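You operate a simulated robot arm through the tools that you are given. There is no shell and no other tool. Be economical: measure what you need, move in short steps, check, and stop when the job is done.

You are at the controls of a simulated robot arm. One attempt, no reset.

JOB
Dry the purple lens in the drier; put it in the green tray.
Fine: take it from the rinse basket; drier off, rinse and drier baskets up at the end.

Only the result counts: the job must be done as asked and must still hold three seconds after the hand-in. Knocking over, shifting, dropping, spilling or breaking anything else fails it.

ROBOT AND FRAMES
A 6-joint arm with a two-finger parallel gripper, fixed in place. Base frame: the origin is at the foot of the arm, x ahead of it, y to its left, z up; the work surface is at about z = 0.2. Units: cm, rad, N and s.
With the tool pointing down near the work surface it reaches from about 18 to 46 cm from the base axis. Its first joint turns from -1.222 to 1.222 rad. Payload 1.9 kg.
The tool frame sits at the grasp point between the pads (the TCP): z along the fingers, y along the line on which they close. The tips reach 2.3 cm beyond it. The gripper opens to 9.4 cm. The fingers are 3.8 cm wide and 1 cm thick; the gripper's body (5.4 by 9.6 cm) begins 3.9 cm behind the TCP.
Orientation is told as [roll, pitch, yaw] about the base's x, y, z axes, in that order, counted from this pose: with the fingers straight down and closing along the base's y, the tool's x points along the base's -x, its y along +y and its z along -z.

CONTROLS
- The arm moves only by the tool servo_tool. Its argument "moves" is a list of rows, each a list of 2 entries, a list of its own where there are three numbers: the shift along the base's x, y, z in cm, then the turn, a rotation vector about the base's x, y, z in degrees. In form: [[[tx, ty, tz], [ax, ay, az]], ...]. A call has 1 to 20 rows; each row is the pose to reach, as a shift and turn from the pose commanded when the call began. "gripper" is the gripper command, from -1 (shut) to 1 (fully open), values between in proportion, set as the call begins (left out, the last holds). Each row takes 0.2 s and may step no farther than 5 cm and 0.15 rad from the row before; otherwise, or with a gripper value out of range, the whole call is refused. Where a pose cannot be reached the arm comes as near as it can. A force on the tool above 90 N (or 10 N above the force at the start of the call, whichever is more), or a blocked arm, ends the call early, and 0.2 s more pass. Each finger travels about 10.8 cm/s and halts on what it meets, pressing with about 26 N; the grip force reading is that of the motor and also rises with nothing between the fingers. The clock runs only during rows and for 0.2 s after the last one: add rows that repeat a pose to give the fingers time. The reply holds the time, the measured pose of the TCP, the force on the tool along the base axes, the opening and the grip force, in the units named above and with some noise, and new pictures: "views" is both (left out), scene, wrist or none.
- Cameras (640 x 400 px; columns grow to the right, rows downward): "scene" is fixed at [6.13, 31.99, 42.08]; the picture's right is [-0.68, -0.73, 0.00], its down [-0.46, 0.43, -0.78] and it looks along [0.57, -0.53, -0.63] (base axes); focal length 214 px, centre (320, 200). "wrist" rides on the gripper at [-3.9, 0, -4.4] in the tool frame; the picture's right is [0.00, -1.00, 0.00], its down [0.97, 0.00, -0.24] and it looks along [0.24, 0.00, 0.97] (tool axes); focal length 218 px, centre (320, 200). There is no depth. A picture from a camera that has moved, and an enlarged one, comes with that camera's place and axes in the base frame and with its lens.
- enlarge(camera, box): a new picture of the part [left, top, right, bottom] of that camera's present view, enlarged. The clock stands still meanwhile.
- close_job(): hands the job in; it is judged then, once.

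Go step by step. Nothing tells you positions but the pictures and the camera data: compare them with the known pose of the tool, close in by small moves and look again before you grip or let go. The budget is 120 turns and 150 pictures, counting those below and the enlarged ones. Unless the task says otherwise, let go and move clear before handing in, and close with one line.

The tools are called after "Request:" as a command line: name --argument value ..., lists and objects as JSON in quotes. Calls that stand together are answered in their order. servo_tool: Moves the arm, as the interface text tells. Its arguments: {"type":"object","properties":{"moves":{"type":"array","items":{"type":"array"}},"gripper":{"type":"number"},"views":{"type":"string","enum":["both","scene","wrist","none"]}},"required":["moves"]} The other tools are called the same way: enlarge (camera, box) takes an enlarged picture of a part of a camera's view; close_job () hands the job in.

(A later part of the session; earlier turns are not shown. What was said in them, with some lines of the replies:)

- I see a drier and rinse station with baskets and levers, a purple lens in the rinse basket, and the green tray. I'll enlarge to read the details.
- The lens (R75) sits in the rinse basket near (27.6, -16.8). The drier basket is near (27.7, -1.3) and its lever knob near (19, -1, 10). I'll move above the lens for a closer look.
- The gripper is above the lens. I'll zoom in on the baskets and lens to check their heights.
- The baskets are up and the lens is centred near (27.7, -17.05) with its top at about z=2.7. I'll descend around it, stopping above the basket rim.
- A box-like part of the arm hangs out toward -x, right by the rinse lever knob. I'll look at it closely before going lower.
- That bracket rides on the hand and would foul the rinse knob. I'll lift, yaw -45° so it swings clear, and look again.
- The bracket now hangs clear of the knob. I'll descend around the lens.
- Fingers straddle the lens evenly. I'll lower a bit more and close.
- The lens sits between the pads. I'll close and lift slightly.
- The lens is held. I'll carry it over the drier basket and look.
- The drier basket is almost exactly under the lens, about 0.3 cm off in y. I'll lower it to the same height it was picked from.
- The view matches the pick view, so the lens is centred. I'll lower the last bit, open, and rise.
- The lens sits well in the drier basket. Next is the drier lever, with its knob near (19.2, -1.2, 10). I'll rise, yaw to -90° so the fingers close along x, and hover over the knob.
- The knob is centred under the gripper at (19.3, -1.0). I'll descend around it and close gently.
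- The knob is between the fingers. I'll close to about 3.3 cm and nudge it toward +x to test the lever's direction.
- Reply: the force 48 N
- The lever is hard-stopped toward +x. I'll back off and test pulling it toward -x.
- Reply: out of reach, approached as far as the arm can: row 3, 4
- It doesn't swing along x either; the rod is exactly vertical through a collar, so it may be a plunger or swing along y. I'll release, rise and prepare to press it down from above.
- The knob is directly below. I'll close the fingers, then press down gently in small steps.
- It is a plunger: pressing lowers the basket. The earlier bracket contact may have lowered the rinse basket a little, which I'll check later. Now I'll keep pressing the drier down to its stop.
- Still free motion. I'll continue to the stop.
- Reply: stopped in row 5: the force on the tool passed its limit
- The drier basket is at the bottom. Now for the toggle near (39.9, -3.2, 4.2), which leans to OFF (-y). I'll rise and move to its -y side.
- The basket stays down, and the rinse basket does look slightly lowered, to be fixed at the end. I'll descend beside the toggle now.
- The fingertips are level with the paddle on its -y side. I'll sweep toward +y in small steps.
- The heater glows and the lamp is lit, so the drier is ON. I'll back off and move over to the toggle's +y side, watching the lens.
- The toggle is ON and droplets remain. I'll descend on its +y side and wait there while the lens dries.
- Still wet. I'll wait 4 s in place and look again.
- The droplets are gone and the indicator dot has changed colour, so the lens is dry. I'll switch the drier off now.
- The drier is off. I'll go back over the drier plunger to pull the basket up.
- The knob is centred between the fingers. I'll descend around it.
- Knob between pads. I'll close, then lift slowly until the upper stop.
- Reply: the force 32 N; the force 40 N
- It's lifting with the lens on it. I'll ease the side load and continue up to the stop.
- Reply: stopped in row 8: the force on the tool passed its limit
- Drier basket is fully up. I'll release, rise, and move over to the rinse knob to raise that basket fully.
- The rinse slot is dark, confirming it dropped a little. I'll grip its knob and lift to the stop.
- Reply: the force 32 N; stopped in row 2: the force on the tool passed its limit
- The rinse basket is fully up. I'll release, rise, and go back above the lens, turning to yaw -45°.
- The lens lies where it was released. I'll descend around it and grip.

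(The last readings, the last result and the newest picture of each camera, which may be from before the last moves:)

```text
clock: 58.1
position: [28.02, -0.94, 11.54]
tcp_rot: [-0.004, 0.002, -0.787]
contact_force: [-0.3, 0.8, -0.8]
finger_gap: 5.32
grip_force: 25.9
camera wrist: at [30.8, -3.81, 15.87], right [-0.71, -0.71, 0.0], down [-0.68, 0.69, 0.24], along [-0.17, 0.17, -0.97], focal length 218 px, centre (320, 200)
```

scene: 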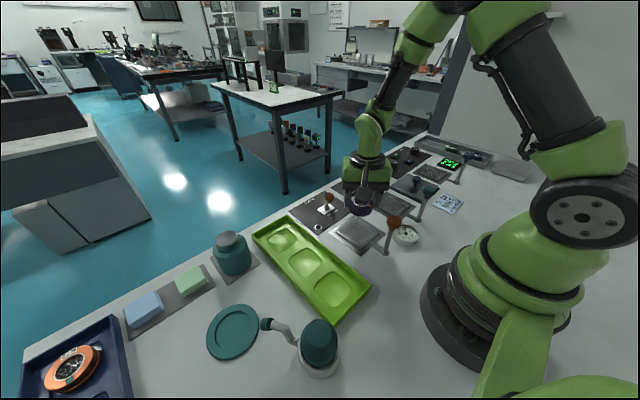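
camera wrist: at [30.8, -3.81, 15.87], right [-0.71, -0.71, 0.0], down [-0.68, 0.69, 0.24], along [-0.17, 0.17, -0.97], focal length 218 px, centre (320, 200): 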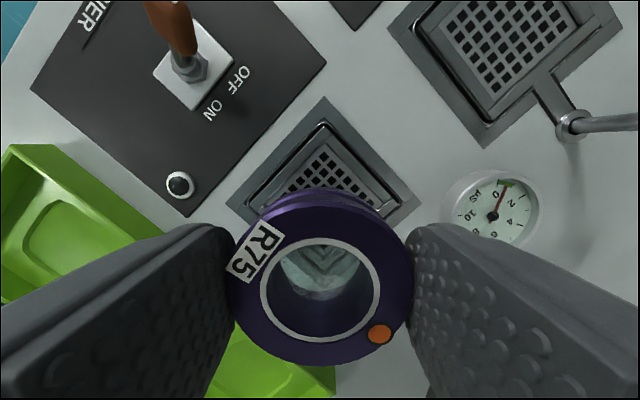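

Lens held and dry. I'll carry it over the middle recess of the green tray, near (29.9, 15), turning to yaw 0.

Request:
servo_tool --moves '[[[0.3, 2.5, 1.5], [0, 0, 7.5]], [[0.6, 5.5, 1.5], [0, 0, 15]], [[0.9, 8.5, 1.5], [0, 0, 22.5]], [[1.2, 11.5, 1.5], [0, 0, 30]], [[1.6, 14, 1.5], [0, 0, 37.5]], [[2, 16, 1], [0, 0, 45]], [[2, 16, 1], [0, 0, 45]], [[2, 16, 1], [0, 0, 45]]]'

Request:
enlarge --camera "scene" --box '[220, 180, 400, 330]'

```text
clock: 59.9
position: [29.87, 14.96, 12.58]
tcp_rot: [-0.003, 0.003, 0.0]
contact_force: [0.6, -0.5, -1.2]
finger_gap: 5.34
grip_force: 26.1
camera wrist: at [33.85, 14.88, 16.88], right [0.0, -1.0, 0.0], down [-0.97, 0.0, 0.24], along [-0.24, 0.0, -0.97], focal length 218 px, centre (320, 200)
```

scene: 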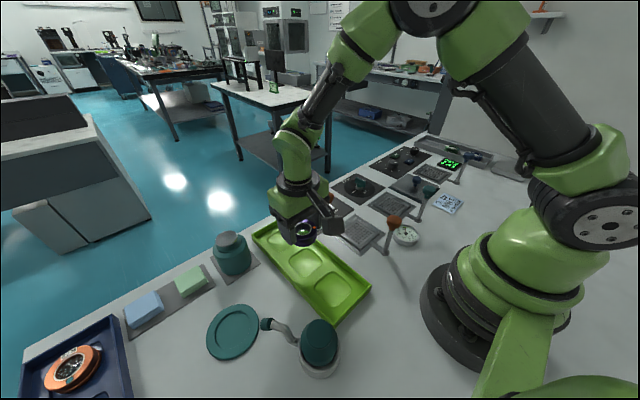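
wrist: 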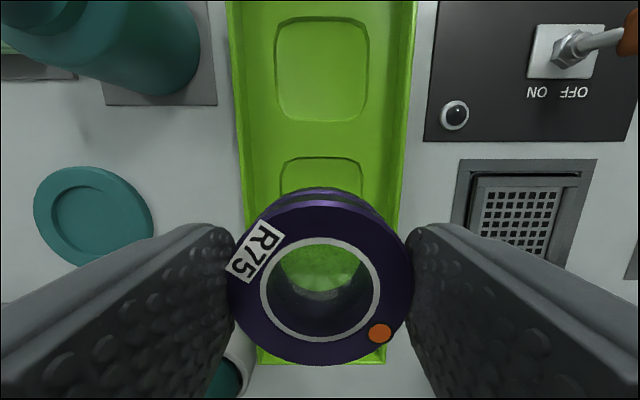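

```text
2.67 times, centred on (310, 255) of scene
camera zoom: at [6.13, 31.99, 42.08], right [-0.68, -0.73, 0.0], down [-0.46, 0.43, -0.78], along [0.57, -0.53, -0.63], focal length 572 px, centre (347, 53)
```

zoom: 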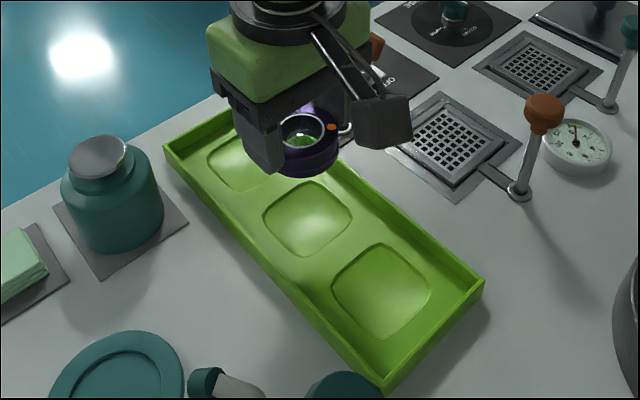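

The middle recess is centred at about (30.0, 14.8), right under the lens. I'll descend, slowly at the end, until contact.

Request:
servo_tool --moves '[[[0.1, -0.15, -4], [0, 0, 0]], [[0.1, -0.15, -7.5], [0, 0, 0]], [[0.1, -0.15, -8.6], [0, 0, 0]], [[0.1, -0.15, -8.6], [0, 0, 0]]]'

Request:
enlarge --camera "scene" --box '[230, 200, 380, 320]'

```text
clock: 60.9
position: [29.95, 14.69, 3.76]
tcp_rot: [-0.003, -0.001, -0.001]
contact_force: [0.3, -0.6, -1.1]
finger_gap: 5.36
grip_force: 25.7
camera wrist: at [33.97, 14.61, 8.19], right [0.0, -1.0, 0.0], down [-0.97, 0.0, 0.24], along [-0.24, 0.0, -0.97], focal length 218 px, centre (320, 200)
```

scene: 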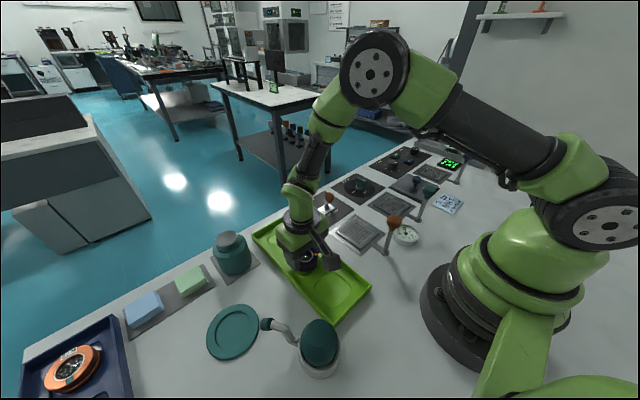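
wrist: 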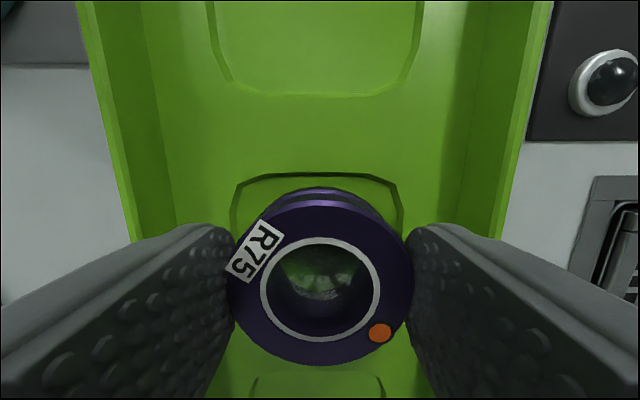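

```text
3.33 times, centred on (305, 260) of scene
camera zoom: at [6.13, 31.99, 42.08], right [-0.68, -0.73, 0.0], down [-0.46, 0.43, -0.78], along [0.57, -0.53, -0.63], focal length 715 px, centre (370, 0)
```

zoom: 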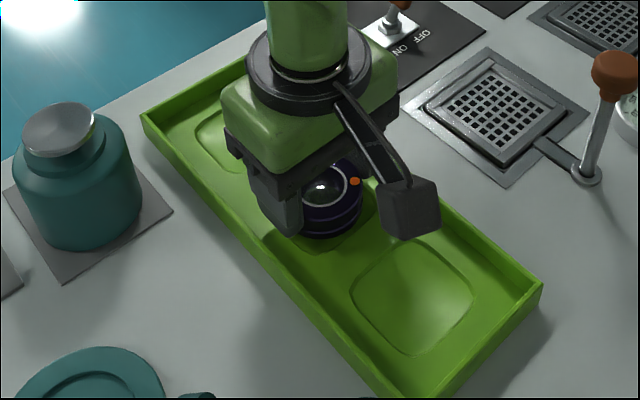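

Aligned. Slow final descent until contact.

Request:
servo_tool --moves '[[[0, 0, -0.15], [0, 0, 0]], [[0, 0, -0.3], [0, 0, 0]], [[0, 0, -0.45], [0, 0, 0]], [[0, 0, -0.6], [0, 0, 0]], [[0, 0, -0.75], [0, 0, 0]], [[0, 0, -0.9], [0, 0, 0]], [[0, 0, -1.05], [0, 0, 0]]]'

Request:
enlarge --camera "scene" --box '[270, 230, 350, 290]'

```text
clock: 62.5
position: [29.98, 14.83, 3.08]
tcp_rot: [0.0, -0.002, -0.004]
contact_force: [-5.3, -15.0, 71.4]
finger_gap: 5.36
grip_force: 25.7
camera wrist: at [33.97, 14.72, 7.41], right [0.0, -1.0, 0.0], down [-0.97, 0.0, 0.24], along [-0.24, 0.0, -0.97], focal length 218 px, centre (320, 200)
```

scene: 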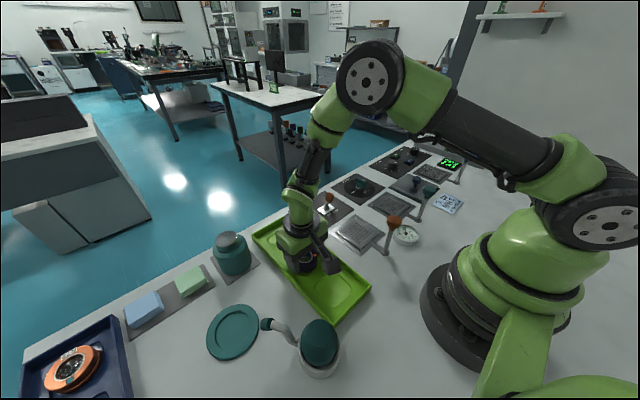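
wrist: 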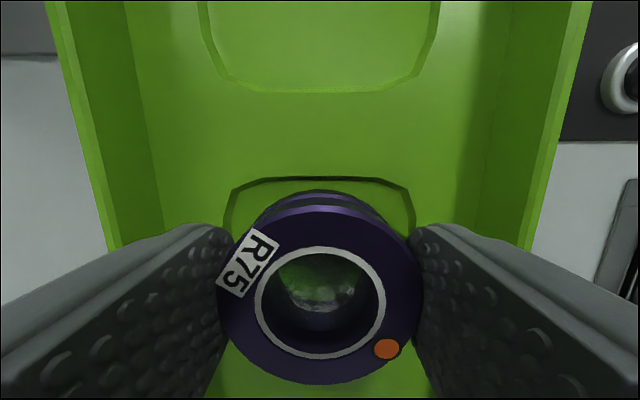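

```text
6.67 times, centred on (310, 260) of scene
camera zoom: at [6.11, 31.98, 42.09], right [-0.68, -0.73, 0.0], down [-0.46, 0.43, -0.78], along [0.57, -0.53, -0.63], focal length 1430 px, centre (387, -200)
```

zoom: 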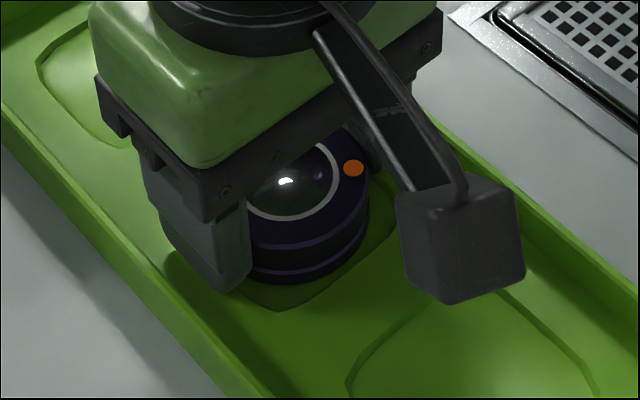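

Contact made with about 70 N. I'll ease the load, then open partway and rise.

Request:
servo_tool --moves '[[[0, 0, 0.2], [0, 0, 0]], [[0, 0, 0.35], [0, 0, 0]], [[0, 0, 0.35], [0, 0, 0]]]' --views "none"

Request:
servo_tool --moves '[[[0, 0, 0], [0, 0, 0]], [[0, 0, 0], [0, 0, 0]], [[0, 0, 0], [0, 0, 0]]]' --gripper 0.45

```text
clock: 63.3
position: [29.83, 14.7, 3.06]
tcp_rot: [-0.004, 0.006, 0.0]
contact_force: [-0.4, 0.0, -0.4]
finger_gap: 5.35
grip_force: 26.1
```

```text
clock: 64.1
position: [29.93, 14.79, 3.26]
tcp_rot: [-0.003, 0.002, -0.002]
contact_force: [0.4, 0.5, 0.4]
finger_gap: 6.83
grip_force: 0.0
camera wrist: at [33.89, 14.72, 7.53], right [0.0, -1.0, 0.0], down [-0.97, 0.0, 0.24], along [-0.24, 0.0, -0.97], focal length 218 px, centre (320, 200)
```

scene: 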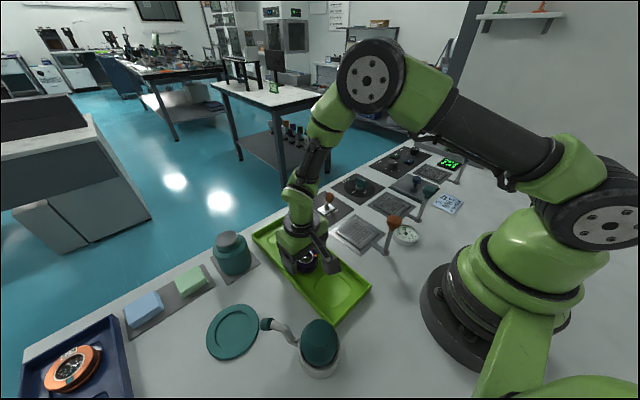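
wrist: 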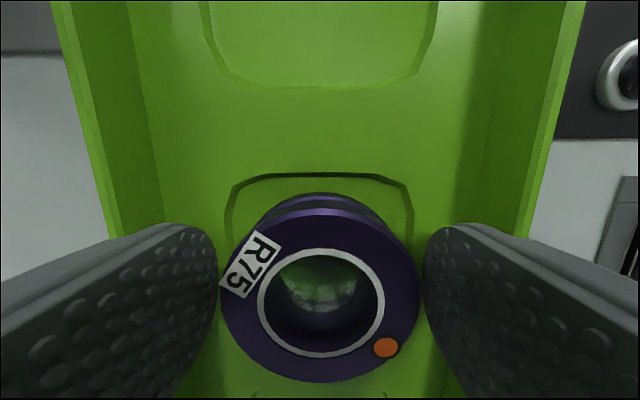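

The lens rests in the recess and the fingers are clear. I'll rise straight up and inspect everything.

Request:
servo_tool --moves '[[[0, 0, 2], [0, 0, 0]], [[0, 0, 5], [0, 0, 0]], [[0, 0, 9], [0, 0, 0]], [[0, 0, 13], [0, 0, 0]], [[0, 0, 17], [0, 0, 0]], [[0, 0, 17], [0, 0, 0]]]'

Request:
enlarge --camera "scene" --box '[230, 160, 470, 320]'

Request:
enlarge --camera "wrist" --box '[240, 100, 640, 300]'

```text
clock: 65.5
position: [29.74, 14.67, 20.11]
tcp_rot: [-0.001, 0.001, -0.002]
contact_force: [0.8, -0.8, -0.1]
finger_gap: 6.84
grip_force: 0.1
camera wrist: at [33.78, 14.67, 24.53], right [0.0, -1.0, 0.0], down [-0.97, 0.0, 0.24], along [-0.24, 0.0, -0.97], focal length 218 px, centre (320, 200)
```

scene: 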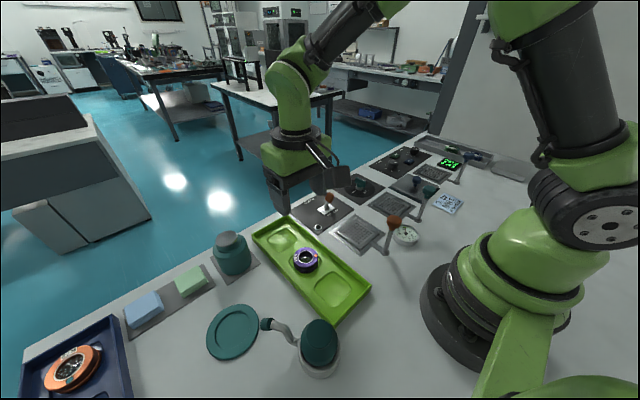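
wrist: 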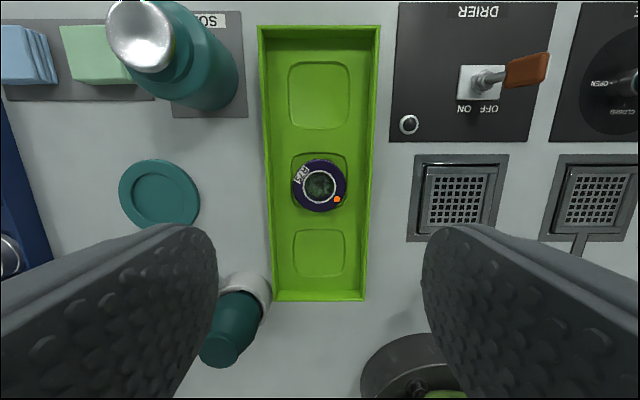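

```text
2.50 times, centred on (350, 240) of scene
camera zoom: at [6.13, 31.99, 42.08], right [-0.68, -0.73, 0.0], down [-0.46, 0.43, -0.78], along [0.57, -0.53, -0.63], focal length 536 px, centre (245, 100)
```

zoom: 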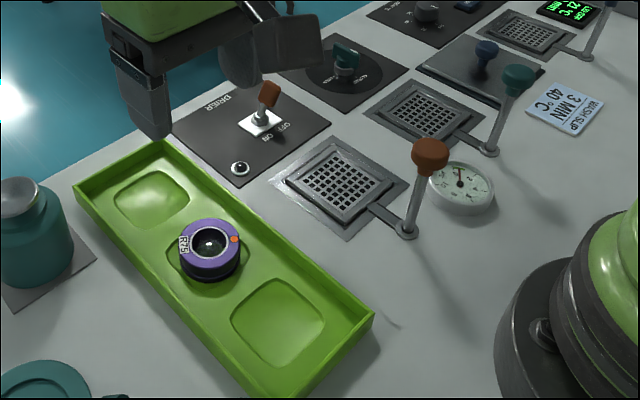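

```text
1.60 times, centred on (440, 200) of wrist
camera zoom: at [33.78, 14.67, 24.53], right [0.0, -1.0, 0.0], down [-0.97, 0.0, 0.24], along [-0.24, 0.0, -0.97], focal length 349 px, centre (128, 200)
```

zoom: 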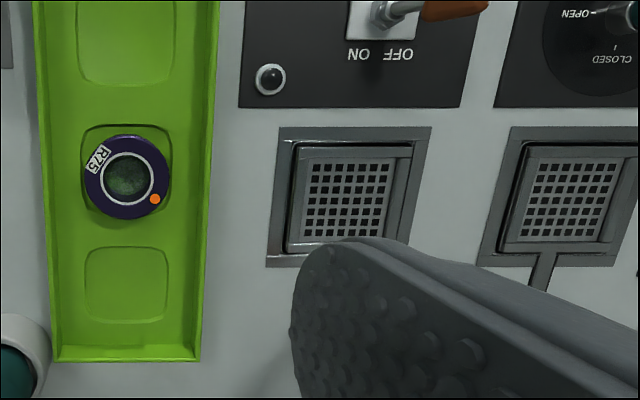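

The purple lens is dry and sits in the green tray. The drier is off, both baskets are up and the arm is clear, so I'm handing in.

Request:
close_job

```text
The job is handed in.
```

The purple lens is dried and in the middle recess of the green tray; the drier is off and both baskets are up. Early on, the arm's bracket nudged the rinse basket down slightly; I lifted it back to its stop before handing in.
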